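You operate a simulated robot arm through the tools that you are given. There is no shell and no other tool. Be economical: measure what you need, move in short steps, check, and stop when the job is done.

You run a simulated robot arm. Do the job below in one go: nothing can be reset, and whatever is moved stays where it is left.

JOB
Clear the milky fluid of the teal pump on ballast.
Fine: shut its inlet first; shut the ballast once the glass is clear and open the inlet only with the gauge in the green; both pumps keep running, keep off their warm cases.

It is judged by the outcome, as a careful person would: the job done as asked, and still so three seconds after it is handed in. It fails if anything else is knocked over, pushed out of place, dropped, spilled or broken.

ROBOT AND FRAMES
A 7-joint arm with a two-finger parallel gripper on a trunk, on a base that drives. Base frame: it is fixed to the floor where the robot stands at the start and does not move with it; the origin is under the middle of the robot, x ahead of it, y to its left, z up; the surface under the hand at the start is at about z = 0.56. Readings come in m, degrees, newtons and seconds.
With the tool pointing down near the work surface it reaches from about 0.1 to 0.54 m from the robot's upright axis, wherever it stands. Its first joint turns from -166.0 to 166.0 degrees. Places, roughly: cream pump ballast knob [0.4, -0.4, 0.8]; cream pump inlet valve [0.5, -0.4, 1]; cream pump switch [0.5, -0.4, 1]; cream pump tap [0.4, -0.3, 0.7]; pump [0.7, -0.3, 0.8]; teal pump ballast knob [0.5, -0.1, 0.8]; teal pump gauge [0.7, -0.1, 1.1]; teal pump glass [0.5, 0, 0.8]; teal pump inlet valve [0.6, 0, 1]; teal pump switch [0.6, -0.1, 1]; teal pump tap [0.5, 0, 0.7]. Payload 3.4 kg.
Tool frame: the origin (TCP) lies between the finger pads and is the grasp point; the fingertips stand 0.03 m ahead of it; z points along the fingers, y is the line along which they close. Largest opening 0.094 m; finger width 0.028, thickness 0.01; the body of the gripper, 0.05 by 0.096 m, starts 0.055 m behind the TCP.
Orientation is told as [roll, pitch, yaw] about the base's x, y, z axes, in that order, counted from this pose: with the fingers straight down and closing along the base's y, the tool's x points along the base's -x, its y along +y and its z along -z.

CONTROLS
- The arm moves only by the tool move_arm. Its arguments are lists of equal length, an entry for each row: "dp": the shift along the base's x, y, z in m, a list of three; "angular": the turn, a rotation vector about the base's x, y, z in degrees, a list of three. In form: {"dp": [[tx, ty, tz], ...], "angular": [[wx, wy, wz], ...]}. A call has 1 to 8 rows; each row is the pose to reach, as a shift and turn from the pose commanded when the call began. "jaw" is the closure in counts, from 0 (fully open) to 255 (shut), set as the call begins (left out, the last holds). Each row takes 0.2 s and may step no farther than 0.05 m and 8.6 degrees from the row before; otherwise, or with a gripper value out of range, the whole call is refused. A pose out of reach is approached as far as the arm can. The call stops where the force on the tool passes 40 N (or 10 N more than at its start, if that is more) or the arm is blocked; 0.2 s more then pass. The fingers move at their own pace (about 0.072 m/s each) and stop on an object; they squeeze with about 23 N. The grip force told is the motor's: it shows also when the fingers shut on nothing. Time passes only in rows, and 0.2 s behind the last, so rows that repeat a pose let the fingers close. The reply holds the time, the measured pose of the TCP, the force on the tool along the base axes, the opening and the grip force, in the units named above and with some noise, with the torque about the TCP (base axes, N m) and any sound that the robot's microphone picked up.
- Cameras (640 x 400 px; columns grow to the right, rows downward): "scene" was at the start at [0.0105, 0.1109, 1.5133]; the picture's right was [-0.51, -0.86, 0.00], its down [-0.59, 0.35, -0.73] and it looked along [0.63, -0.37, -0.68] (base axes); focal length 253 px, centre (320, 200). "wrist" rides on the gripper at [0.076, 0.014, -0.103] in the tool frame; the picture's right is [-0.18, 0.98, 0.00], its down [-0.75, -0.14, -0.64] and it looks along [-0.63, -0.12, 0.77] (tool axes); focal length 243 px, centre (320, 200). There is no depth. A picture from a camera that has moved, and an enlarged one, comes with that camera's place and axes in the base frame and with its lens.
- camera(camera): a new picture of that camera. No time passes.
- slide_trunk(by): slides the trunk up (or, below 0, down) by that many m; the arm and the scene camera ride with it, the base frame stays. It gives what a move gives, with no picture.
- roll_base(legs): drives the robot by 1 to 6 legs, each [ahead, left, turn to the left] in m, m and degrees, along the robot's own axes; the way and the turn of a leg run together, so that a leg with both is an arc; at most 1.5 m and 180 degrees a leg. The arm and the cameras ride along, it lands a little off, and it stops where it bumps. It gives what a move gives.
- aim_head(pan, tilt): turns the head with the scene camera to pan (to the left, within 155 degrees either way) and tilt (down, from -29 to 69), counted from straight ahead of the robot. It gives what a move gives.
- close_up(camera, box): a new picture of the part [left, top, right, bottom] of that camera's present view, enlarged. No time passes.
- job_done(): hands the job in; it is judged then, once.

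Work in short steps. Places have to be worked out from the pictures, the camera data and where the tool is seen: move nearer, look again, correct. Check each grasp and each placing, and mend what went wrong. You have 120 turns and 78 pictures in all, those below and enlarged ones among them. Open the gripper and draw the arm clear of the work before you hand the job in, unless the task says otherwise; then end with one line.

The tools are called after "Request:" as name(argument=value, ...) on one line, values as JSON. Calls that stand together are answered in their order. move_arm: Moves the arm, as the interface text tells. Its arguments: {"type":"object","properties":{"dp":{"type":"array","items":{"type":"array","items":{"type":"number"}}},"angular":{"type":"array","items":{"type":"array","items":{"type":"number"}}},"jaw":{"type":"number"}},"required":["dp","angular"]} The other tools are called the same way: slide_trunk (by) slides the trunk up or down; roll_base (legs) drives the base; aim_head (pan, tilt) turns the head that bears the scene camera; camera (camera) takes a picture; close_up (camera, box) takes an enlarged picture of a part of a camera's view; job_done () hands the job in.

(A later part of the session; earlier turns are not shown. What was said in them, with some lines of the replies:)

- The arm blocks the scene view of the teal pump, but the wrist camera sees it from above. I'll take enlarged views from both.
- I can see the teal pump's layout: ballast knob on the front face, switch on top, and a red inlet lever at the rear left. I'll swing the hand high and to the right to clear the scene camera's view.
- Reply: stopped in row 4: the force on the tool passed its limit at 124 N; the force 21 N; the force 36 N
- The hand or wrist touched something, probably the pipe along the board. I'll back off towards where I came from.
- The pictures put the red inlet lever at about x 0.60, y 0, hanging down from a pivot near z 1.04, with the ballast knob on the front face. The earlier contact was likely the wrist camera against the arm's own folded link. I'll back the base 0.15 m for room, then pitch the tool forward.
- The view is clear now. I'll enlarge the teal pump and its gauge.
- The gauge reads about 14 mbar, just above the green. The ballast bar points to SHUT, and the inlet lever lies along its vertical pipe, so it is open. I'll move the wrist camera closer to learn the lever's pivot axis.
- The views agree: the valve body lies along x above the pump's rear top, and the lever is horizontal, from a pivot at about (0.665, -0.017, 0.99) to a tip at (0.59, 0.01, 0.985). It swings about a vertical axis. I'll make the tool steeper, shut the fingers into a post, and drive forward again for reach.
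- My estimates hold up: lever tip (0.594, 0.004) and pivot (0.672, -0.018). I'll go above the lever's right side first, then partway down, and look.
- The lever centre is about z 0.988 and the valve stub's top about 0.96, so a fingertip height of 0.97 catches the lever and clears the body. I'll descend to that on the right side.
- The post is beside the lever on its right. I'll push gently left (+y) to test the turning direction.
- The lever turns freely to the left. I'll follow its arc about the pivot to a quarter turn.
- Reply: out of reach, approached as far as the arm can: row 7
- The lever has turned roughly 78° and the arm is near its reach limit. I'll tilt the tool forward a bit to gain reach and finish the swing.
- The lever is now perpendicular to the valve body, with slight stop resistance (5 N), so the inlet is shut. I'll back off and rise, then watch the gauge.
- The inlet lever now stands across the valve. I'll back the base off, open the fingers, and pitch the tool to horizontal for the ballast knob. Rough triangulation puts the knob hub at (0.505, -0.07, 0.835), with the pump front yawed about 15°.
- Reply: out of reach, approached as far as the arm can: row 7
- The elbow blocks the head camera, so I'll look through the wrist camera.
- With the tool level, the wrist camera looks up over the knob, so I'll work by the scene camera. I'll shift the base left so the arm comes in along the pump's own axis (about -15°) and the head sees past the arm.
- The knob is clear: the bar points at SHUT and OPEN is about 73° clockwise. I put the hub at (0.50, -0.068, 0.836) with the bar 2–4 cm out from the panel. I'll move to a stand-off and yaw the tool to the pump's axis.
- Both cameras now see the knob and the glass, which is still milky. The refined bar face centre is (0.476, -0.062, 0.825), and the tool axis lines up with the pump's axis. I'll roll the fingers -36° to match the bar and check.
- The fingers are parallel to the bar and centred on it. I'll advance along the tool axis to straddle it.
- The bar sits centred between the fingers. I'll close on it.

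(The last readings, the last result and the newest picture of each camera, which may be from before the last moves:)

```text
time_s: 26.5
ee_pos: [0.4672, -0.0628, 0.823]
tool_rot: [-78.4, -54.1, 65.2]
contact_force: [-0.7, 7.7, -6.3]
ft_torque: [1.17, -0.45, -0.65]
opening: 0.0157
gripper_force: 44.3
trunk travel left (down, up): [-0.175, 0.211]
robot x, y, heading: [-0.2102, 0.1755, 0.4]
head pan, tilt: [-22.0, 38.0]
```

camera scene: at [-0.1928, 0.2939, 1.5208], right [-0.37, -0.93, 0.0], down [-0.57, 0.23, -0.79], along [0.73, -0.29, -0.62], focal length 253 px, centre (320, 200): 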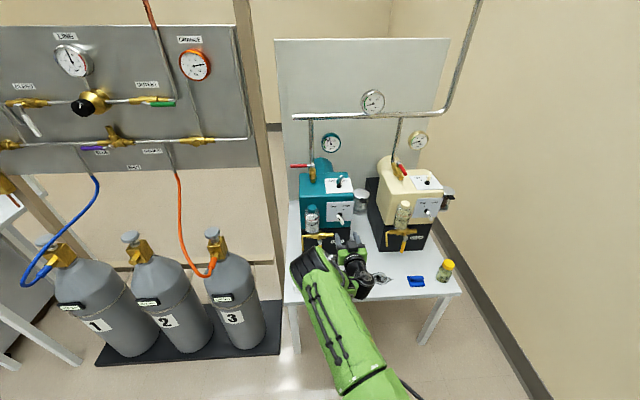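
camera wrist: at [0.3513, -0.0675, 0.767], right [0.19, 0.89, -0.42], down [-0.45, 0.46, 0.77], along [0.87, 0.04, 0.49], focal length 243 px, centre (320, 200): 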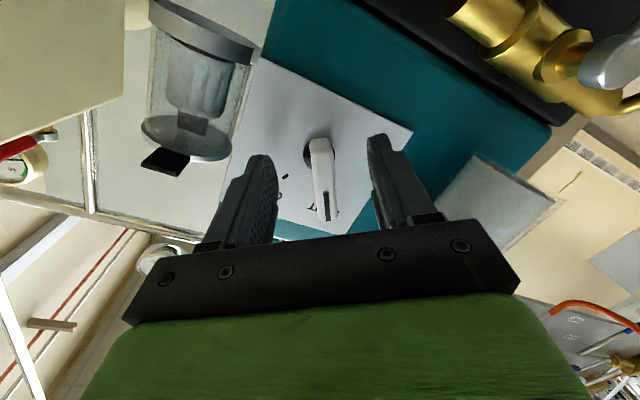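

Gripped (opening 16 mm), with a small side load from a few mm of offset. I'll ease that and turn clockwise about the knob axis towards OPEN.

Request:
move_arm(dp=[[0, 0.0015, -0.001], [0, 0.0015, -0.001], [0, 0.0015, -0.001], [0, 0.0015, -0.001]], angular=[[7.7, -2.18, 0], [15.4, -4.35, 0], [23.1, -6.5, 0], [30.8, -8.7, 0]])

Request:
close_up(camera="scene", box=[310, 185, 370, 245])

```text
time_s: 27.5
ee_pos: [0.467, -0.0614, 0.823]
tool_rot: [-30.5, -83.6, 18.9]
contact_force: [0.2, 6.5, -6.5]
ft_torque: [-0.51, -1.26, -0.49]
opening: 0.0134
gripper_force: 45.4
trunk travel left (down, up): [-0.175, 0.211]
robot x, y, heading: [-0.2122, 0.171, 0.6]
head pan, tilt: [-22.0, 38.0]
```

```text
6.67 times, centred on (340, 215) of scene
camera zoom: at [-0.1925, 0.295, 1.5207], right [-0.37, -0.93, 0.0], down [-0.57, 0.23, -0.79], along [0.73, -0.29, -0.62], focal length 1686 px, centre (187, 100)
```

zoom: 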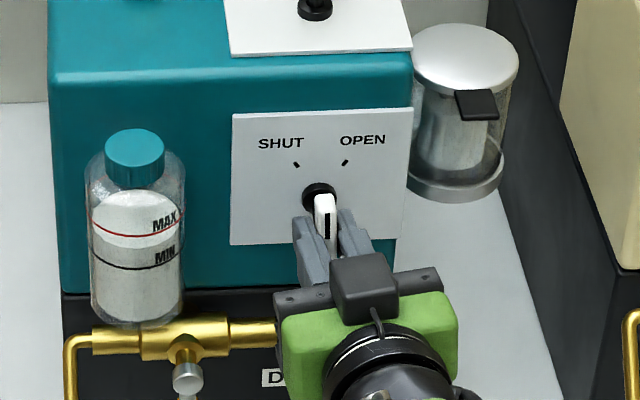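

The bar follows and is now vertical. I'll continue the turn to the OPEN mark.

Request:
move_arm(dp=[[0, 0.001, -0.0015], [0, 0.001, -0.0015], [0, 0.001, -0.0015], [0, 0.001, -0.0015], [0, 0.001, -0.0015]], angular=[[7.7, -2.18, 0], [15.4, -4.35, 0], [23.1, -6.5, 0], [30.8, -8.7, 0], [37, -10.5, 0]])

Request:
close_up(camera="scene", box=[310, 185, 370, 245])

```text
time_s: 28.7
ee_pos: [0.4692, -0.0593, 0.822]
tool_rot: [86.6, -55.1, -96.5]
contact_force: [1.0, 14.1, 3.2]
ft_torque: [-1.56, 0.73, -0.62]
opening: 0.0155
gripper_force: 45.2
trunk travel left (down, up): [-0.175, 0.211]
robot x, y, heading: [-0.2115, 0.1712, 0.1]
head pan, tilt: [-22.0, 38.0]
```

```text
6.67 times, centred on (340, 215) of scene
camera zoom: at [-0.1932, 0.2965, 1.5206], right [-0.37, -0.93, 0.0], down [-0.57, 0.22, -0.79], along [0.73, -0.29, -0.62], focal length 1686 px, centre (187, 100)
```

zoom: 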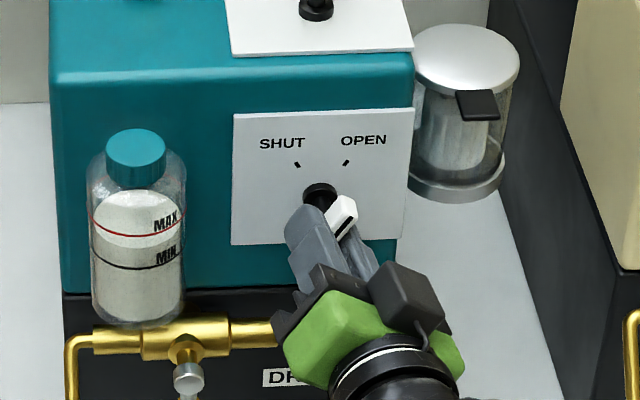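

The bar is at OPEN and the torque shows it's against its stop. I'll release, stay straddled, and watch the glass and gauge.

Request:
move_arm(dp=[[0, 0, 0], [0, 0, 0], [0, 0, 0], [0, 0, 0]], angular=[[0, 0, 0], [0, 0, 0], [0, 0, 0], [0, 0, 0]], jaw=100)

Request:
close_up(camera="scene", box=[290, 125, 370, 245])

```text
time_s: 29.7
ee_pos: [0.4678, -0.062, 0.8223]
tool_rot: [86.7, -54.8, -96.8]
contact_force: [0.4, -0.4, -0.7]
ft_torque: [-0.03, -0.01, -0.02]
opening: 0.0572
gripper_force: 0.0
trunk travel left (down, up): [-0.175, 0.211]
robot x, y, heading: [-0.212, 0.1746, 0.2]
head pan, tilt: [-22.0, 38.0]
```

```text
3.33 times, centred on (330, 185) of scene
camera zoom: at [-0.1931, 0.294, 1.5208], right [-0.37, -0.93, 0.0], down [-0.57, 0.23, -0.79], along [0.73, -0.29, -0.62], focal length 843 px, centre (287, 250)
```

zoom: 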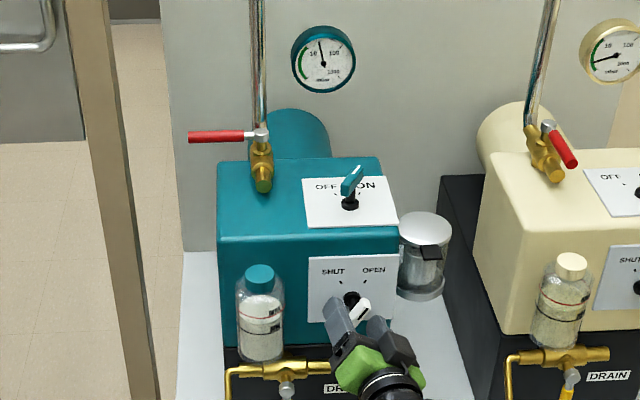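

The ballast is open and the inlet shut. I'll wait and watch the glass.

Request:
move_arm(dp=[[0, 0, 0], [0, 0, 0], [0, 0, 0], [0, 0, 0], [0, 0, 0], [0, 0, 0], [0, 0, 0], [0, 0, 0]], angular=[[0, 0, 0], [0, 0, 0], [0, 0, 0], [0, 0, 0], [0, 0, 0], [0, 0, 0], [0, 0, 0], [0, 0, 0]])

Request:
move_arm(dp=[[0, 0, 0], [0, 0, 0], [0, 0, 0], [0, 0, 0], [0, 0, 0], [0, 0, 0], [0, 0, 0], [0, 0, 0]], angular=[[0, 0, 0], [0, 0, 0], [0, 0, 0], [0, 0, 0], [0, 0, 0], [0, 0, 0], [0, 0, 0], [0, 0, 0]])

Request:
move_arm(dp=[[0, 0, 0], [0, 0, 0], [0, 0, 0], [0, 0, 0], [0, 0, 0], [0, 0, 0], [0, 0, 0], [0, 0, 0]], angular=[[0, 0, 0], [0, 0, 0], [0, 0, 0], [0, 0, 0], [0, 0, 0], [0, 0, 0], [0, 0, 0], [0, 0, 0]])

Request:
close_up(camera="scene", box=[290, 125, 370, 245])

```text
time_s: 31.5
ee_pos: [0.4683, -0.062, 0.8223]
tool_rot: [86.6, -54.9, -96.7]
contact_force: [0.4, -0.3, 0.3]
ft_torque: [-0.01, -0.02, -0.03]
opening: 0.0569
gripper_force: 0.0
trunk travel left (down, up): [-0.175, 0.211]
robot x, y, heading: [-0.2075, 0.1773, 0.3]
head pan, tilt: [-22.0, 38.0]
```

```text
time_s: 33.3
ee_pos: [0.468, -0.0622, 0.8217]
tool_rot: [86.7, -54.8, -96.7]
contact_force: [-0.3, -0.4, -0.6]
ft_torque: [0.03, 0.01, 0.02]
opening: 0.0571
gripper_force: 0.0
trunk travel left (down, up): [-0.175, 0.211]
robot x, y, heading: [-0.2111, 0.172, 0.3]
head pan, tilt: [-22.0, 38.0]
```

```text
time_s: 35.1
ee_pos: [0.4666, -0.0609, 0.8214]
tool_rot: [86.7, -54.9, -96.6]
contact_force: [-0.3, -0.5, -0.1]
ft_torque: [0.01, 0.01, 0.01]
opening: 0.0573
gripper_force: 0.1
trunk travel left (down, up): [-0.175, 0.211]
robot x, y, heading: [-0.2137, 0.1741, 0.4]
head pan, tilt: [-22.0, 38.0]
```

```text
3.33 times, centred on (330, 185) of scene
camera zoom: at [-0.1931, 0.2941, 1.5208], right [-0.37, -0.93, 0.0], down [-0.57, 0.23, -0.79], along [0.73, -0.29, -0.62], focal length 843 px, centre (287, 250)
```

zoom: 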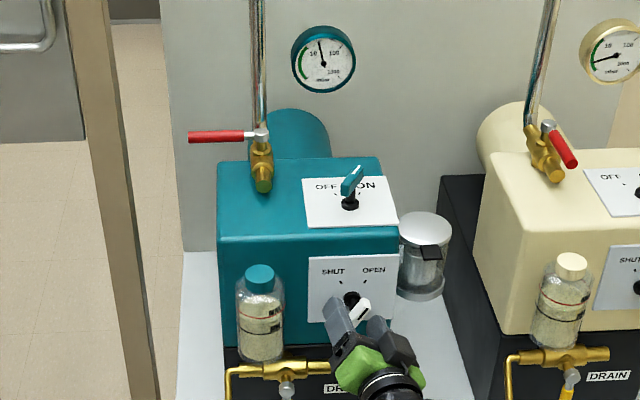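

The fluid is turning amber, so it is clearing. I'll wait more and compare it with the cream pump's glass.

Request:
move_arm(dp=[[0, 0, 0], [0, 0, 0], [0, 0, 0], [0, 0, 0], [0, 0, 0], [0, 0, 0], [0, 0, 0], [0, 0, 0]], angular=[[0, 0, 0], [0, 0, 0], [0, 0, 0], [0, 0, 0], [0, 0, 0], [0, 0, 0], [0, 0, 0], [0, 0, 0]])

Request:
move_arm(dp=[[0, 0, 0], [0, 0, 0], [0, 0, 0], [0, 0, 0], [0, 0, 0], [0, 0, 0], [0, 0, 0], [0, 0, 0]], angular=[[0, 0, 0], [0, 0, 0], [0, 0, 0], [0, 0, 0], [0, 0, 0], [0, 0, 0], [0, 0, 0], [0, 0, 0]])

Request:
close_up(camera="scene", box=[300, 190, 420, 245])

```text
time_s: 36.9
ee_pos: [0.4674, -0.0616, 0.8216]
tool_rot: [86.6, -54.9, -96.7]
contact_force: [-0.2, -0.3, -0.8]
ft_torque: [0.02, 0.0, 0.0]
opening: 0.057
gripper_force: 0.1
trunk travel left (down, up): [-0.175, 0.211]
robot x, y, heading: [-0.2117, 0.175, 0.5]
head pan, tilt: [-22.0, 38.0]
```

```text
time_s: 38.7
ee_pos: [0.4681, -0.0608, 0.8221]
tool_rot: [86.6, -54.9, -96.7]
contact_force: [0.7, 0.2, 0.4]
ft_torque: [0.0, -0.02, 0.02]
opening: 0.0572
gripper_force: 0.0
trunk travel left (down, up): [-0.175, 0.211]
robot x, y, heading: [-0.2081, 0.1761, 0.7]
head pan, tilt: [-22.0, 38.0]
```

```text
5.33 times, centred on (360, 218) of scene
camera zoom: at [-0.1931, 0.2941, 1.5208], right [-0.37, -0.93, 0.0], down [-0.57, 0.23, -0.79], along [0.73, -0.29, -0.62], focal length 1349 px, centre (107, 107)
```

zoom: 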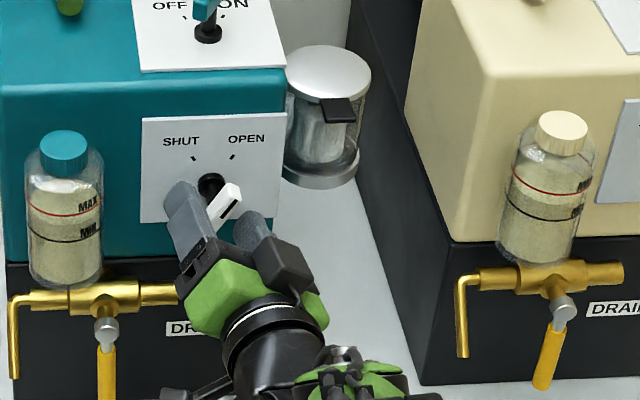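

It's nearly the same as the cream pump's glass. I'll wait a little more to be sure it has finished clearing.

Request:
move_arm(dp=[[0, 0, 0], [0, 0, 0], [0, 0, 0], [0, 0, 0], [0, 0, 0], [0, 0, 0], [0, 0, 0], [0, 0, 0]], angular=[[0, 0, 0], [0, 0, 0], [0, 0, 0], [0, 0, 0], [0, 0, 0], [0, 0, 0], [0, 0, 0], [0, 0, 0]])

Request:
move_arm(dp=[[0, 0, 0], [0, 0, 0], [0, 0, 0], [0, 0, 0], [0, 0, 0], [0, 0, 0], [0, 0, 0], [0, 0, 0]], angular=[[0, 0, 0], [0, 0, 0], [0, 0, 0], [0, 0, 0], [0, 0, 0], [0, 0, 0], [0, 0, 0], [0, 0, 0]])

Request:
move_arm(dp=[[0, 0, 0], [0, 0, 0], [0, 0, 0], [0, 0, 0], [0, 0, 0], [0, 0, 0], [0, 0, 0], [0, 0, 0]], angular=[[0, 0, 0], [0, 0, 0], [0, 0, 0], [0, 0, 0], [0, 0, 0], [0, 0, 0], [0, 0, 0], [0, 0, 0]])

Request:
close_up(camera="scene", box=[300, 190, 420, 245])

```text
time_s: 40.5
ee_pos: [0.4677, -0.0612, 0.8215]
tool_rot: [86.8, -54.9, -96.7]
contact_force: [0.1, -1.3, 0.6]
ft_torque: [-0.01, -0.03, -0.03]
opening: 0.0571
gripper_force: 0.0
trunk travel left (down, up): [-0.175, 0.211]
robot x, y, heading: [-0.211, 0.1731, 0.3]
head pan, tilt: [-22.0, 38.0]
```

```text
time_s: 42.3
ee_pos: [0.4675, -0.0619, 0.8218]
tool_rot: [86.7, -54.9, -96.8]
contact_force: [0.3, 0.1, -0.5]
ft_torque: [0.02, -0.01, -0.01]
opening: 0.0572
gripper_force: 0.1
trunk travel left (down, up): [-0.175, 0.211]
robot x, y, heading: [-0.2125, 0.1744, 0.5]
head pan, tilt: [-22.0, 38.0]
```

```text
time_s: 44.1
ee_pos: [0.4686, -0.0618, 0.8214]
tool_rot: [86.7, -55.0, -96.7]
contact_force: [0.0, 0.1, 0.1]
ft_torque: [0.03, -0.02, 0.02]
opening: 0.0573
gripper_force: 0.1
trunk travel left (down, up): [-0.175, 0.211]
robot x, y, heading: [-0.2085, 0.1708, 0.5]
head pan, tilt: [-22.0, 38.0]
```

```text
5.33 times, centred on (360, 218) of scene
camera zoom: at [-0.1931, 0.294, 1.5208], right [-0.37, -0.93, 0.0], down [-0.57, 0.23, -0.79], along [0.73, -0.29, -0.62], focal length 1349 px, centre (107, 107)
```

zoom: 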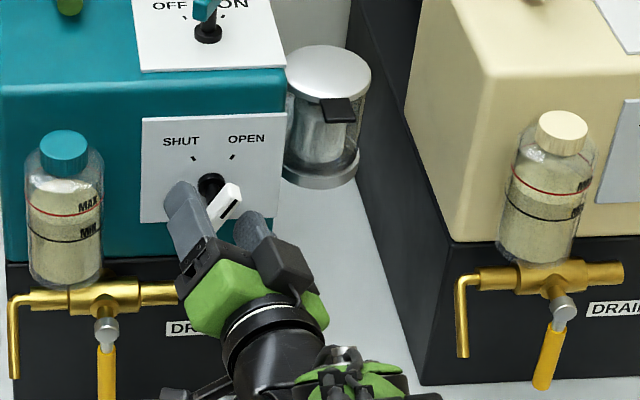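

Request:
close_up(camera="scene", box=[300, 208, 324, 248])

Request:
close_up(camera="scene", box=[318, 125, 344, 160])

```text
10.00 times, centred on (312, 228) of scene
camera zoom: at [-0.1931, 0.294, 1.5208], right [-0.37, -0.93, 0.0], down [-0.57, 0.23, -0.79], along [0.73, -0.29, -0.62], focal length 2529 px, centre (400, -80)
```

zoom: 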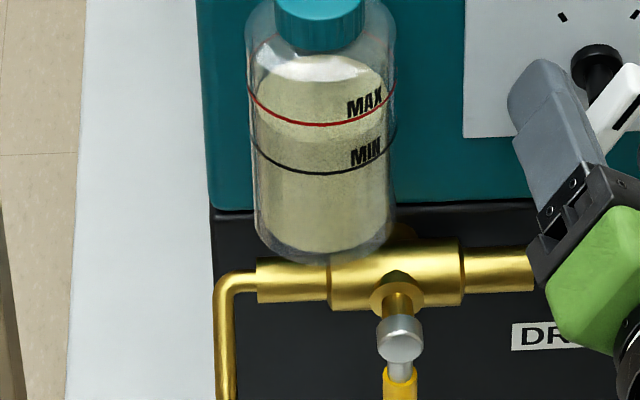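

```text
11.43 times, centred on (331, 142) of scene
camera zoom: at [-0.1931, 0.294, 1.5208], right [-0.37, -0.93, 0.0], down [-0.57, 0.23, -0.79], along [0.73, -0.29, -0.62], focal length 2890 px, centre (194, 857)
```

zoom: 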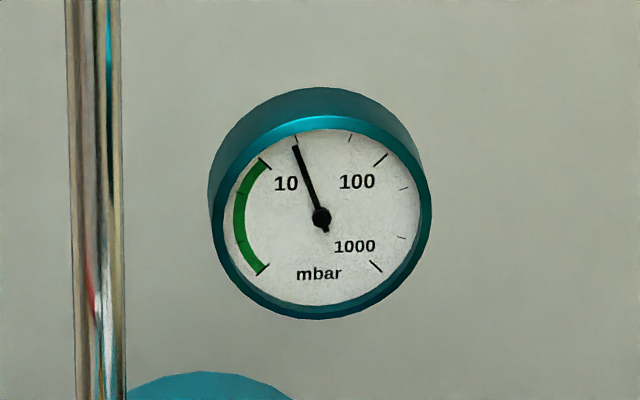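

It's pale amber now. I'll wait some more and compare both glasses at high zoom to confirm it's fully clear and steady.

Request:
move_arm(dp=[[0, 0, 0], [0, 0, 0], [0, 0, 0], [0, 0, 0], [0, 0, 0], [0, 0, 0], [0, 0, 0], [0, 0, 0]], angular=[[0, 0, 0], [0, 0, 0], [0, 0, 0], [0, 0, 0], [0, 0, 0], [0, 0, 0], [0, 0, 0], [0, 0, 0]])

Request:
move_arm(dp=[[0, 0, 0], [0, 0, 0], [0, 0, 0], [0, 0, 0], [0, 0, 0], [0, 0, 0], [0, 0, 0], [0, 0, 0]], angular=[[0, 0, 0], [0, 0, 0], [0, 0, 0], [0, 0, 0], [0, 0, 0], [0, 0, 0], [0, 0, 0], [0, 0, 0]])

Request:
move_arm(dp=[[0, 0, 0], [0, 0, 0], [0, 0, 0], [0, 0, 0], [0, 0, 0], [0, 0, 0], [0, 0, 0], [0, 0, 0]], angular=[[0, 0, 0], [0, 0, 0], [0, 0, 0], [0, 0, 0], [0, 0, 0], [0, 0, 0], [0, 0, 0], [0, 0, 0]])

Request:
close_up(camera="scene", box=[300, 208, 324, 248])

Request:
close_up(camera="scene", box=[390, 205, 414, 245])

```text
time_s: 45.9
ee_pos: [0.4683, -0.0611, 0.8225]
tool_rot: [86.7, -54.8, -96.6]
contact_force: [-0.8, -0.1, -0.3]
ft_torque: [-0.03, -0.02, -0.01]
opening: 0.057
gripper_force: 0.0
trunk travel left (down, up): [-0.175, 0.211]
robot x, y, heading: [-0.2115, 0.1733, 0.2]
head pan, tilt: [-22.0, 38.0]
```

```text
time_s: 47.7
ee_pos: [0.4674, -0.0615, 0.8217]
tool_rot: [86.7, -54.9, -96.7]
contact_force: [-0.8, 0.2, -0.4]
ft_torque: [0.02, 0.0, 0.0]
opening: 0.0572
gripper_force: 0.1
trunk travel left (down, up): [-0.175, 0.211]
robot x, y, heading: [-0.2113, 0.1722, 0.5]
head pan, tilt: [-22.0, 38.0]
```

```text
time_s: 49.5
ee_pos: [0.4672, -0.0614, 0.8221]
tool_rot: [86.6, -54.9, -96.6]
contact_force: [-0.8, -0.6, 0.1]
ft_torque: [0.0, 0.01, 0.0]
opening: 0.0571
gripper_force: 0.1
trunk travel left (down, up): [-0.175, 0.211]
robot x, y, heading: [-0.2108, 0.1747, 0.3]
head pan, tilt: [-22.0, 38.0]
```

```text
10.00 times, centred on (312, 228) of scene
camera zoom: at [-0.1931, 0.294, 1.5208], right [-0.37, -0.93, 0.0], down [-0.57, 0.23, -0.79], along [0.73, -0.29, -0.62], focal length 2529 px, centre (400, -80)
```

zoom: 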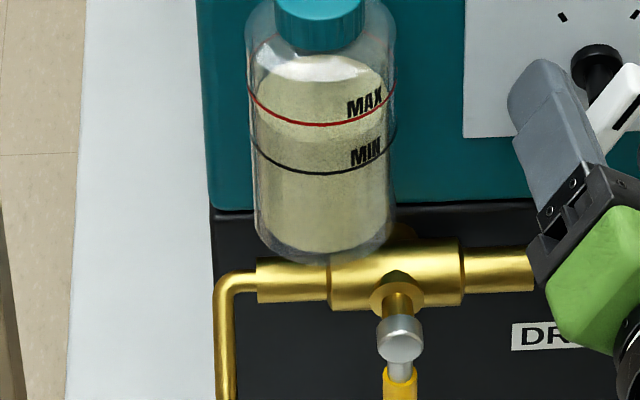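

```text
10.00 times, centred on (402, 225) of scene
camera zoom: at [-0.1931, 0.294, 1.5208], right [-0.37, -0.93, 0.0], down [-0.57, 0.23, -0.79], along [0.73, -0.29, -0.62], focal length 2529 px, centre (-500, -50)
```

zoom: 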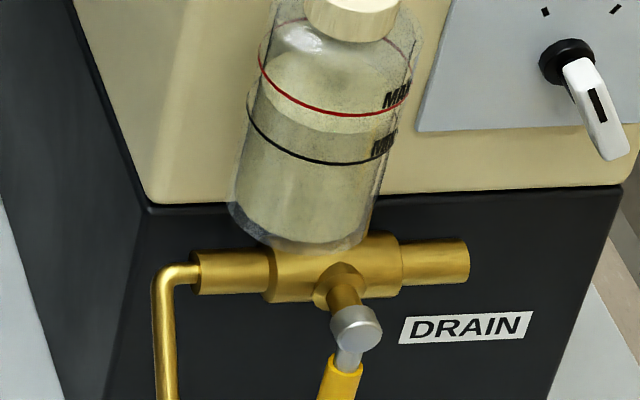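

The teal glass is steady and matches the cream pump's clear glass. I'll re-grip the ballast bar with a small centring shift.

Request:
move_arm(dp=[[0, 0.0025, 0.0], [0, 0.0025, 0.0], [0, 0.0025, 0.0], [0, 0.0025, 0.0]], angular=[[0, 0, 0], [0, 0, 0], [0, 0, 0], [0, 0, 0]], jaw=255)

Request:
move_arm(dp=[[0, 0, 0], [0, 0, 0], [0, 0, 0], [0, 0, 0], [0, 0, 0.001]], angular=[[-7.7, 2.18, 0], [-15.4, 4.35, 0], [-23.1, 6.5, 0], [-30.8, 8.7, 0], [-36.5, 10.3, 0]])

Request:
move_arm(dp=[[0, -0.001, 0.001], [0, -0.001, 0.001], [0, -0.001, 0.001], [0, -0.001, 0.001]], angular=[[-7.7, 2.18, 0], [-15.4, 4.35, 0], [-23.1, 6.5, 0], [-30.8, 8.7, 0]])

Request:
close_up(camera="scene", box=[310, 185, 370, 245])

```text
time_s: 50.5
ee_pos: [0.468, -0.0595, 0.8215]
tool_rot: [86.7, -55.1, -96.8]
contact_force: [-1.4, 0.8, -1.6]
ft_torque: [-1.29, 0.34, -0.9]
opening: 0.0155
gripper_force: 45.0
trunk travel left (down, up): [-0.175, 0.211]
robot x, y, heading: [-0.2084, 0.1739, 0.3]
head pan, tilt: [-22.0, 38.0]
```

```text
time_s: 51.7
ee_pos: [0.4678, -0.0603, 0.8216]
tool_rot: [-28.4, -83.6, 16.6]
contact_force: [0.3, -8.4, 0.0]
ft_torque: [0.37, 0.99, -0.99]
opening: 0.0138
gripper_force: 45.5
trunk travel left (down, up): [-0.175, 0.211]
robot x, y, heading: [-0.2105, 0.1713, 0.4]
head pan, tilt: [-22.0, 38.0]
```

```text
time_s: 52.7
ee_pos: [0.4657, -0.0614, 0.8231]
tool_rot: [-78.6, -54.5, 65.2]
contact_force: [-3.8, -15.1, -2.6]
ft_torque: [1.12, -1.38, -0.6]
opening: 0.0152
gripper_force: 44.7
trunk travel left (down, up): [-0.175, 0.211]
robot x, y, heading: [-0.2095, 0.1731, 0.4]
head pan, tilt: [-22.0, 38.0]
```

```text
6.67 times, centred on (340, 215) of scene
camera zoom: at [-0.1935, 0.2914, 1.521], right [-0.37, -0.93, 0.0], down [-0.57, 0.23, -0.79], along [0.73, -0.29, -0.62], focal length 1686 px, centre (187, 100)
```

zoom: 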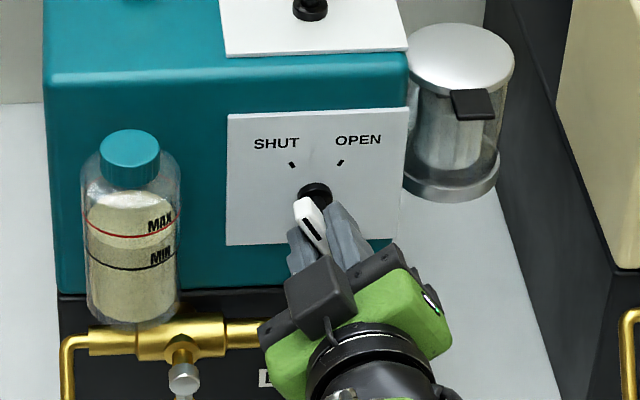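

The bar is back at SHUT against its stop. I'll release and check.

Request:
move_arm(dp=[[0, -0.0015, 0], [0, -0.0015, 0], [0, -0.0015, 0], [0, -0.0015, 0]], angular=[[0, 0, 0], [0, 0, 0], [0, 0, 0], [0, 0, 0]], jaw=100)

Request:
move_arm(dp=[[-0.025, 0.007, 0.002], [-0.05, 0.014, 0.004], [-0.08, 0.023, 0.006], [-0.11, 0.032, 0.008]], angular=[[0, 0, 0], [0, 0, 0], [0, 0, 0], [0, 0, 0]])

Request:
close_up(camera="scene", box=[320, 195, 360, 230])

Request:
close_up(camera="scene", box=[318, 125, 344, 160])

```text
time_s: 53.7
ee_pos: [0.4677, -0.0602, 0.8238]
tool_rot: [-78.5, -54.4, 65.3]
contact_force: [0.1, 0.2, 0.2]
ft_torque: [0.0, -0.02, 0.0]
opening: 0.0573
gripper_force: 0.1
trunk travel left (down, up): [-0.175, 0.211]
robot x, y, heading: [-0.2102, 0.1744, 0.5]
head pan, tilt: [-22.0, 38.0]
```

```text
time_s: 54.7
ee_pos: [0.3569, -0.0287, 0.8296]
tool_rot: [-78.5, -54.4, 65.3]
contact_force: [0.0, 0.1, -0.4]
ft_torque: [-0.01, -0.04, 0.0]
opening: 0.0571
gripper_force: 0.0
trunk travel left (down, up): [-0.175, 0.211]
robot x, y, heading: [-0.2088, 0.1729, 0.4]
head pan, tilt: [-22.0, 38.0]
```

```text
11.43 times, centred on (340, 212) of scene
camera zoom: at [-0.1934, 0.2941, 1.5208], right [-0.37, -0.93, 0.0], down [-0.57, 0.23, -0.79], along [0.73, -0.29, -0.62], focal length 2890 px, centre (91, 57)
```

zoom: 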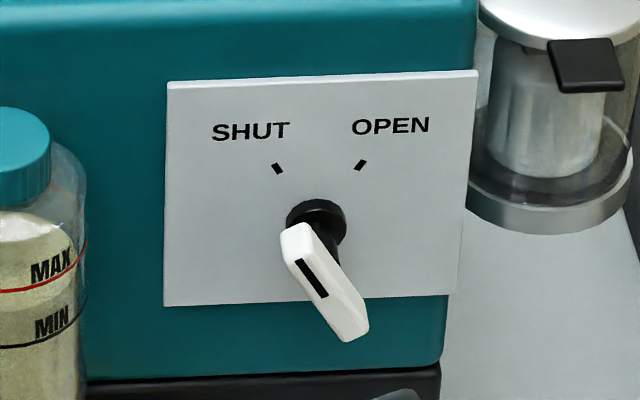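

```text
11.43 times, centred on (331, 142) of scene
camera zoom: at [-0.1934, 0.2941, 1.5208], right [-0.37, -0.93, 0.0], down [-0.57, 0.23, -0.79], along [0.73, -0.29, -0.62], focal length 2890 px, centre (194, 857)
```

zoom: 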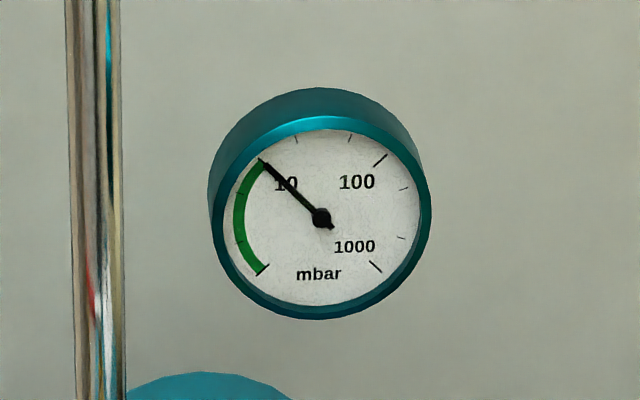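

The ballast is shut as before and the gauge is falling to the green edge. I'll unroll the tool and lift it while the pressure drops.

Request:
move_arm(dp=[[-0.01, 0.0, 0.03], [-0.02, 0.01, 0.07], [-0.03, 0.02, 0.11], [-0.03, 0.03, 0.15], [-0.03, 0.05, 0.19], [-0.03, 0.07, 0.22]], angular=[[6.9, -1.9, -0.8], [13.8, -3.8, -1.6], [20.7, -5.6, -2.3], [27.6, -7.5, -3.1], [34.5, -9.4, -3.9], [34.5, -9.4, -3.9]])

Request:
move_arm(dp=[[0.0, 0.03, 0.01], [0.0, 0.06, 0.02], [0.0, 0.09, 0.03]], angular=[[0, 0, 5], [0, 0, 10], [0, 0, 15]])

Request:
move_arm(dp=[[0, 0, 0.01], [0, 0, 0.02], [0, 0, 0.03], [0, 0, 0.04], [0, 0, 0.04]], angular=[[0, 8, 0], [0, 16, 0], [0, 24, 0], [0, 32, 0], [0, 38, 0]], jaw=255)

Request:
camera(camera="scene")

```text
time_s: 56.1
ee_pos: [0.3256, 0.0427, 1.0511]
tool_rot: [9.3, -83.3, -24.3]
contact_force: [-0.4, 0.5, -0.6]
ft_torque: [0.0, -0.01, 0.01]
opening: 0.0571
gripper_force: 0.1
trunk travel left (down, up): [-0.175, 0.211]
robot x, y, heading: [-0.2087, 0.1756, 0.7]
head pan, tilt: [-22.0, 38.0]
```

```text
time_s: 56.9
ee_pos: [0.3273, 0.1316, 1.0815]
tool_rot: [8.4, -83.4, -8.4]
contact_force: [0.2, 1.8, -0.4]
ft_torque: [-0.02, 0.0, 0.03]
opening: 0.0572
gripper_force: 0.1
trunk travel left (down, up): [-0.175, 0.211]
robot x, y, heading: [-0.2103, 0.1708, 0.3]
head pan, tilt: [-22.0, 38.0]
```

```text
time_s: 58.1
ee_pos: [0.3273, 0.1305, 1.1224]
tool_rot: [1.0, -45.3, -1.4]
contact_force: [0.8, 2.0, 0.5]
ft_torque: [0.02, -0.04, 0.03]
opening: 0.0001
gripper_force: 22.8
trunk travel left (down, up): [-0.175, 0.211]
robot x, y, heading: [-0.2107, 0.1708, 0.3]
head pan, tilt: [-22.0, 38.0]
```

```text
24 pictures are left
camera scene: at [-0.1928, 0.2941, 1.5208], right [-0.37, -0.93, 0.0], down [-0.57, 0.23, -0.79], along [0.73, -0.29, -0.62], focal length 253 px, centre (320, 200)
```

scene: 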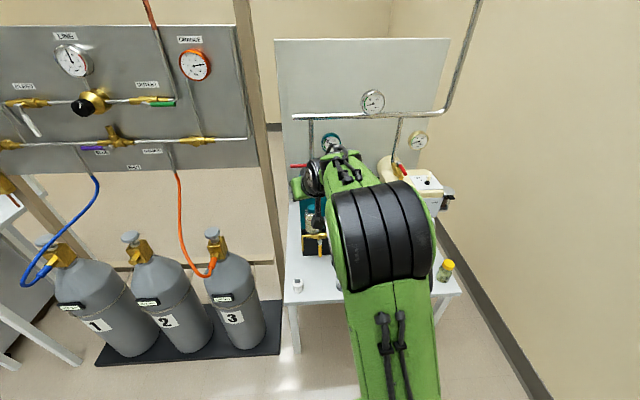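

Next I'll drive forward and slightly right for reach, then look at the lever and gauge with the wrist camera.

Request:
roll_base(legs=[[0.2, -0.07, 0]])

Request:
camera(camera="wrist")

```text
time_s: 59.7
ee_pos: [0.5302, 0.0619, 1.1214]
tool_rot: [1.1, -45.2, -1.4]
contact_force: [0.8, 0.1, -0.2]
ft_torque: [0.02, 0.0, 0.01]
opening: 0.0001
gripper_force: 23.3
trunk travel left (down, up): [-0.175, 0.211]
robot x, y, heading: [-0.0111, 0.1022, 0.3]
head pan, tilt: [-22.0, 38.0]
```

```text
23 pictures are left
camera wrist: at [0.4021, 0.0759, 1.1395], right [0.14, 0.98, 0.14], down [0.07, -0.15, 0.99], along [0.99, -0.13, -0.09], focal length 243 px, centre (320, 200)
```

wrist: 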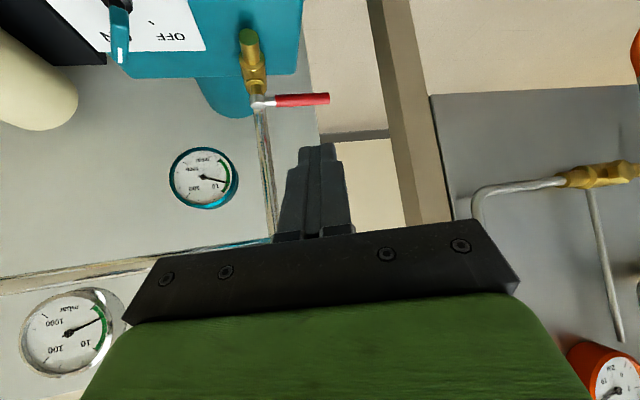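

The gauge is almost at the green. The lever runs from the hub (0.669, -0.015) to its tip (0.697, 0.065). I'll check the gauge closely and bring the fingertip over the lever's far side, still above it.

Request:
close_up(camera="wrist", box=[160, 140, 250, 215])

Request:
move_arm(dp=[[0.04, -0.002, -0.01], [0.08, -0.004, -0.02], [0.12, -0.006, -0.03], [0.15, -0.007, -0.04], [0.175, -0.007, -0.055]], angular=[[0, 0, 0], [0, 0, 0], [0, 0, 0], [0, 0, 0], [0, 0, 0]])

Request:
camera(camera="wrist")

```text
5.33 times, centred on (205, 178) of wrist
camera zoom: at [0.4021, 0.0759, 1.1395], right [0.14, 0.98, 0.14], down [0.07, -0.15, 0.99], along [0.99, -0.13, -0.09], focal length 1294 px, centre (933, 320)
```

zoom: 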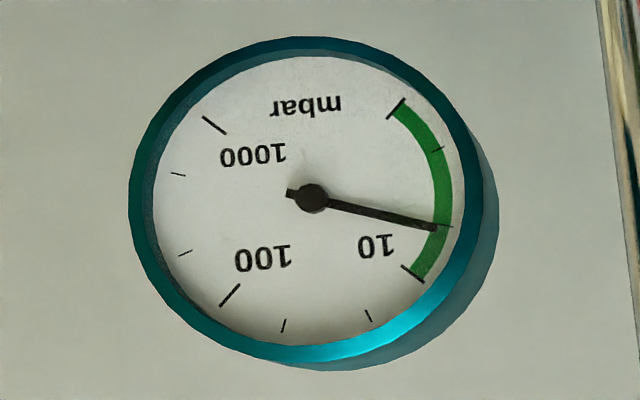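

```text
time_s: 60.9
ee_pos: [0.7045, 0.0561, 1.0644]
tool_rot: [1.0, -45.3, -1.6]
contact_force: [0.0, -0.3, 0.4]
ft_torque: [-0.02, 0.0, 0.01]
opening: 0.0
gripper_force: 23.2
trunk travel left (down, up): [-0.175, 0.211]
robot x, y, heading: [-0.0084, 0.1022, 0.5]
head pan, tilt: [-22.0, 38.0]
```

```text
21 pictures are left
camera wrist: at [0.5767, 0.0683, 1.0831], right [0.14, 0.98, 0.14], down [0.07, -0.15, 0.99], along [0.99, -0.13, -0.09], focal length 243 px, centre (320, 200)
```

wrist: 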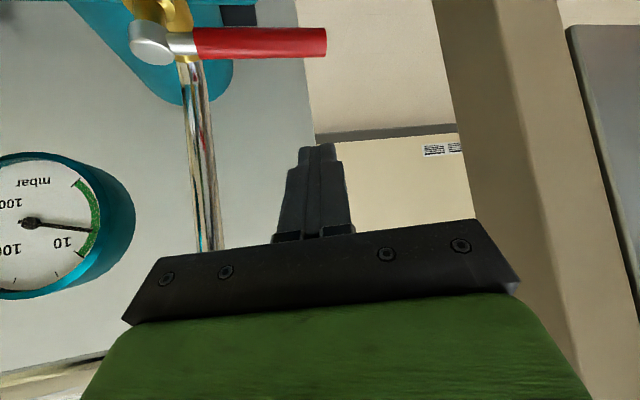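

The gauge is well into the green, so the inlet may be opened. I'll lower the post on the lever's far side.

Request:
move_arm(dp=[[0.0125, -0.009, -0.015], [0.0125, -0.009, -0.035], [0.0125, -0.009, -0.052]], angular=[[0, 0, 0], [0, 0, 0], [0, 0, 0]])

Request:
camera(camera="wrist")

```text
time_s: 61.7
ee_pos: [0.7167, 0.0477, 1.0139]
tool_rot: [1.0, -45.4, -1.3]
contact_force: [0.7, -0.1, 0.9]
ft_torque: [0.0, 0.0, 0.04]
opening: 0.0001
gripper_force: 22.7
trunk travel left (down, up): [-0.175, 0.211]
robot x, y, heading: [-0.0106, 0.104, 0.3]
head pan, tilt: [-22.0, 38.0]
```

```text
20 pictures are left
camera wrist: at [0.5891, 0.0604, 1.0325], right [0.14, 0.98, 0.14], down [0.07, -0.15, 0.99], along [0.99, -0.13, -0.09], focal length 243 px, centre (320, 200)
```

wrist: 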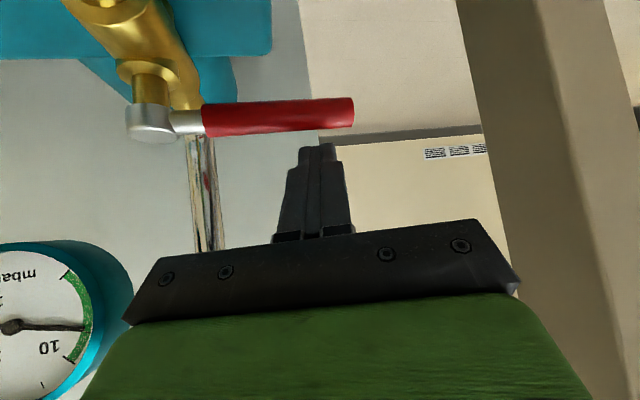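

The post is behind the lever and slightly high. I'll drop it a little more and start pulling the lever back along its arc.

Request:
move_arm(dp=[[-0.002, -0.006, -0.012], [-0.007, -0.008, -0.016], [-0.015, -0.006, -0.016], [-0.024, -0.004, -0.016], [-0.033, -0.001, -0.016], [-0.041, 0.0, -0.016]], angular=[[0, 0, 0], [0, 0, 0], [0, 0, 0], [0, 0, 0], [0, 0, 0], [0, 0, 0]])

Request:
camera(camera="wrist")

```text
time_s: 63.1
ee_pos: [0.6738, 0.0475, 0.9988]
tool_rot: [1.0, -45.4, -1.2]
contact_force: [0.6, -0.1, 0.2]
ft_torque: [-0.03, -0.01, -0.02]
opening: 0.0002
gripper_force: 22.8
trunk travel left (down, up): [-0.175, 0.211]
robot x, y, heading: [-0.0068, 0.1038, 0.3]
head pan, tilt: [-22.0, 38.0]
```

```text
19 pictures are left
camera wrist: at [0.5465, 0.0612, 1.0168], right [0.14, 0.98, 0.14], down [0.07, -0.15, 0.99], along [0.99, -0.13, -0.09], focal length 243 px, centre (320, 200)
```

wrist: 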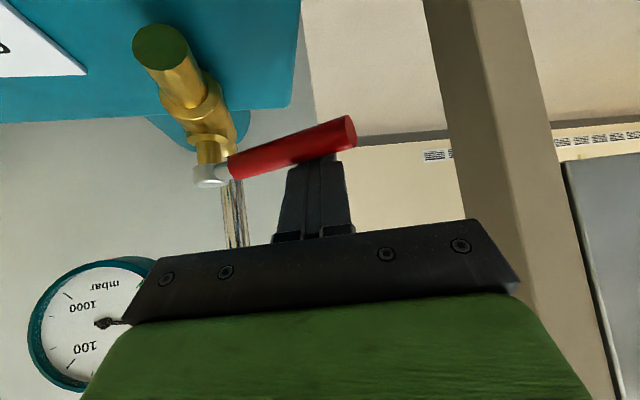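

The lever is following. I'll continue along the arc to the open position.

Request:
move_arm(dp=[[-0.009, 0.001, 0], [-0.018, 0.001, 0], [-0.027, -0.002, 0], [-0.037, -0.005, 0], [-0.045, -0.009, 0], [-0.052, -0.015, 0], [-0.058, -0.021, 0]], angular=[[0, 0, 0], [0, 0, 0], [0, 0, 0], [0, 0, 0], [0, 0, 0], [0, 0, 0], [0, 0, 0]])

Request:
camera(camera="wrist")

```text
time_s: 64.7
ee_pos: [0.6158, 0.0249, 0.9981]
tool_rot: [0.9, -45.4, -1.3]
contact_force: [-0.4, -0.4, 0.1]
ft_torque: [-0.04, 0.0, 0.0]
opening: 0.0
gripper_force: 22.9
trunk travel left (down, up): [-0.175, 0.211]
robot x, y, heading: [-0.0112, 0.1047, 0.6]
head pan, tilt: [-22.0, 38.0]
```

```text
18 pictures are left
camera wrist: at [0.4886, 0.0391, 1.0161], right [0.14, 0.98, 0.14], down [0.07, -0.15, 0.99], along [0.99, -0.13, -0.09], focal length 243 px, centre (320, 200)
```

wrist: 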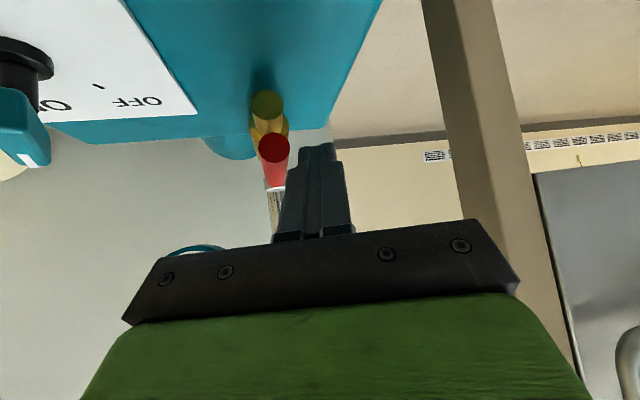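

The lever is almost back over the valve body. I'll nudge it to its stop.

Request:
move_arm(dp=[[-0.002, -0.004, 0], [-0.004, -0.008, 0], [-0.005, -0.012, 0], [-0.005, -0.015, 0]], angular=[[0, 0, 0], [0, 0, 0], [0, 0, 0], [0, 0, 0]])

```text
time_s: 65.7
ee_pos: [0.6142, 0.0199, 0.9979]
tool_rot: [1.2, -45.3, -0.8]
contact_force: [4.7, 22.2, 0.3]
ft_torque: [0.42, -0.09, -0.01]
opening: 0.0
gripper_force: 23.4
trunk travel left (down, up): [-0.175, 0.211]
robot x, y, heading: [-0.0099, 0.1014, 0.7]
head pan, tilt: [-22.0, 38.0]
```

At the stop (22 N against the post), so the inlet is fully open. I'll move left off the lever, rise and withdraw.

Request:
move_arm(dp=[[0.0, 0.02, 0], [0.0, 0.04, 0.01], [-0.01, 0.05, 0.05], [-0.03, 0.05, 0.09], [-0.07, 0.05, 0.12], [-0.11, 0.05, 0.14]], angular=[[0, 0, 0], [0, 0, 0], [0, 0, 0], [0, 0, 0], [0, 0, 0], [0, 0, 0]])

Request:
roll_base(legs=[[-0.25, 0.05, 0]])

Request:
move_arm(dp=[[0, 0, 0], [0, 0, 0], [0, 0, 0], [0, 0, 0]], angular=[[0, 0, 0], [0, 0, 0], [0, 0, 0], [0, 0, 0]], jaw=0)

Request:
camera(camera="wrist")

Request:
camera(camera="scene")

```text
time_s: 67.1
ee_pos: [0.5009, 0.0605, 1.141]
tool_rot: [1.0, -45.4, -1.4]
contact_force: [-0.7, 0.0, 0.0]
ft_torque: [-0.02, -0.01, 0.0]
opening: 0.0001
gripper_force: 22.6
trunk travel left (down, up): [-0.175, 0.211]
robot x, y, heading: [-0.009, 0.1019, 0.4]
head pan, tilt: [-22.0, 38.0]
```

```text
time_s: 69.0
ee_pos: [0.2506, 0.1085, 1.1387]
tool_rot: [0.9, -45.4, -1.2]
contact_force: [-0.3, 0.5, 0.0]
ft_torque: [0.05, 0.0, 0.03]
opening: 0.0001
gripper_force: 22.7
trunk travel left (down, up): [-0.175, 0.211]
robot x, y, heading: [-0.2575, 0.1514, 0.7]
head pan, tilt: [-22.0, 38.0]
```

```text
time_s: 70.0
ee_pos: [0.2521, 0.1092, 1.139]
tool_rot: [1.0, -45.3, -1.2]
contact_force: [0.4, -0.7, 0.3]
ft_torque: [0.0, 0.01, -0.01]
opening: 0.0943
gripper_force: 0.0
trunk travel left (down, up): [-0.175, 0.211]
robot x, y, heading: [-0.2593, 0.1497, 0.6]
head pan, tilt: [-22.0, 38.0]
```

```text
17 pictures are left
camera wrist: at [0.1237, 0.1224, 1.1575], right [0.14, 0.98, 0.14], down [0.07, -0.15, 0.99], along [0.99, -0.13, -0.09], focal length 243 px, centre (320, 200)
```

wrist: 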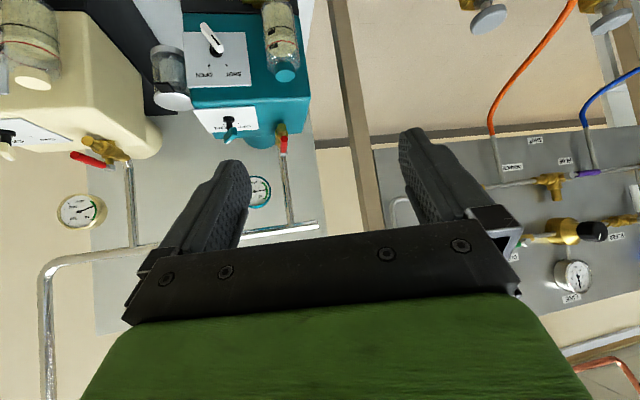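

```text
16 pictures are left
camera scene: at [-0.2432, 0.2725, 1.5208], right [-0.36, -0.93, 0.0], down [-0.57, 0.22, -0.79], along [0.73, -0.29, -0.62], focal length 253 px, centre (320, 200)
```

scene: 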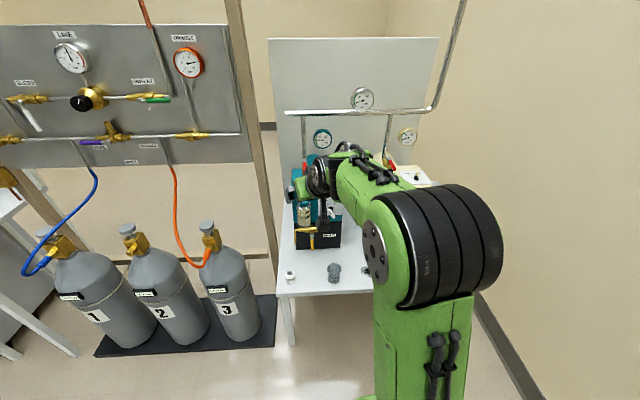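

A final check of the gauge, lever, switch, glass and ballast with enlarged views.

Request:
close_up(camera="wrist", box=[170, 0, 310, 160])

Request:
close_up(camera="scene", box=[295, 115, 350, 150])

Request:
close_up(camera="scene", box=[280, 150, 350, 255])

```text
2.50 times, centred on (240, 80) of wrist
camera zoom: at [0.1237, 0.1224, 1.1575], right [0.14, 0.98, 0.14], down [0.07, -0.15, 0.99], along [0.99, -0.13, -0.09], focal length 606 px, centre (520, 500)
```

zoom: 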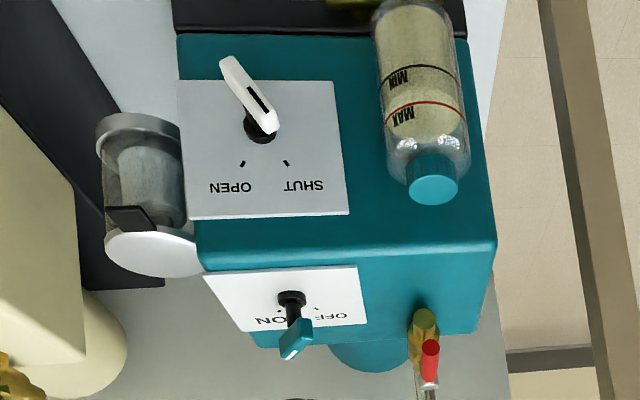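

```text
11.43 times, centred on (322, 132) of scene
camera zoom: at [-0.2432, 0.2725, 1.5208], right [-0.36, -0.93, 0.0], down [-0.57, 0.22, -0.79], along [0.73, -0.29, -0.62], focal length 2890 px, centre (291, 971)
```

zoom: 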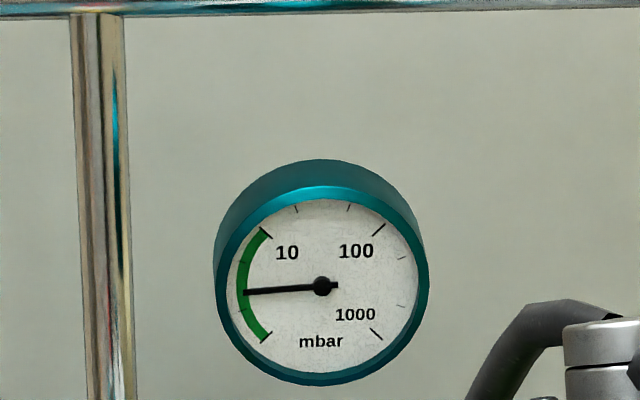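

```text
3.81 times, centred on (315, 202) of scene
camera zoom: at [-0.2432, 0.2725, 1.5208], right [-0.36, -0.93, 0.0], down [-0.57, 0.22, -0.79], along [0.73, -0.29, -0.62], focal length 964 px, centre (339, 190)
```

zoom: 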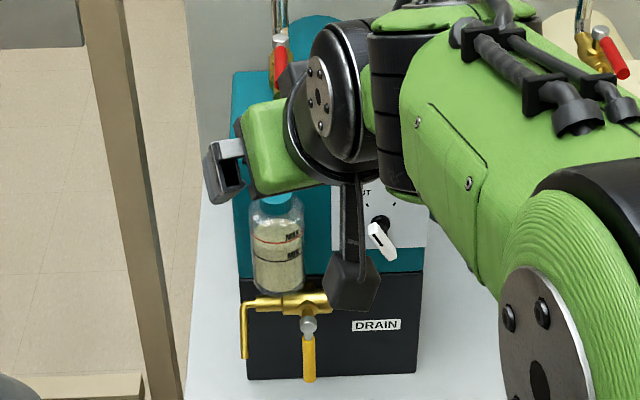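

The glass is clear, the ballast is shut, the inlet is open, the gauge is in the green and the teal pump's switch is still on. The arm is clear, so I'll hand the job in.

Request:
job_done()

```text
The job is handed in.
```

The teal pump's fluid has cleared on ballast. Its ballast is shut again, the inlet was reopened only once the gauge was in the green, and I left both pumps running.
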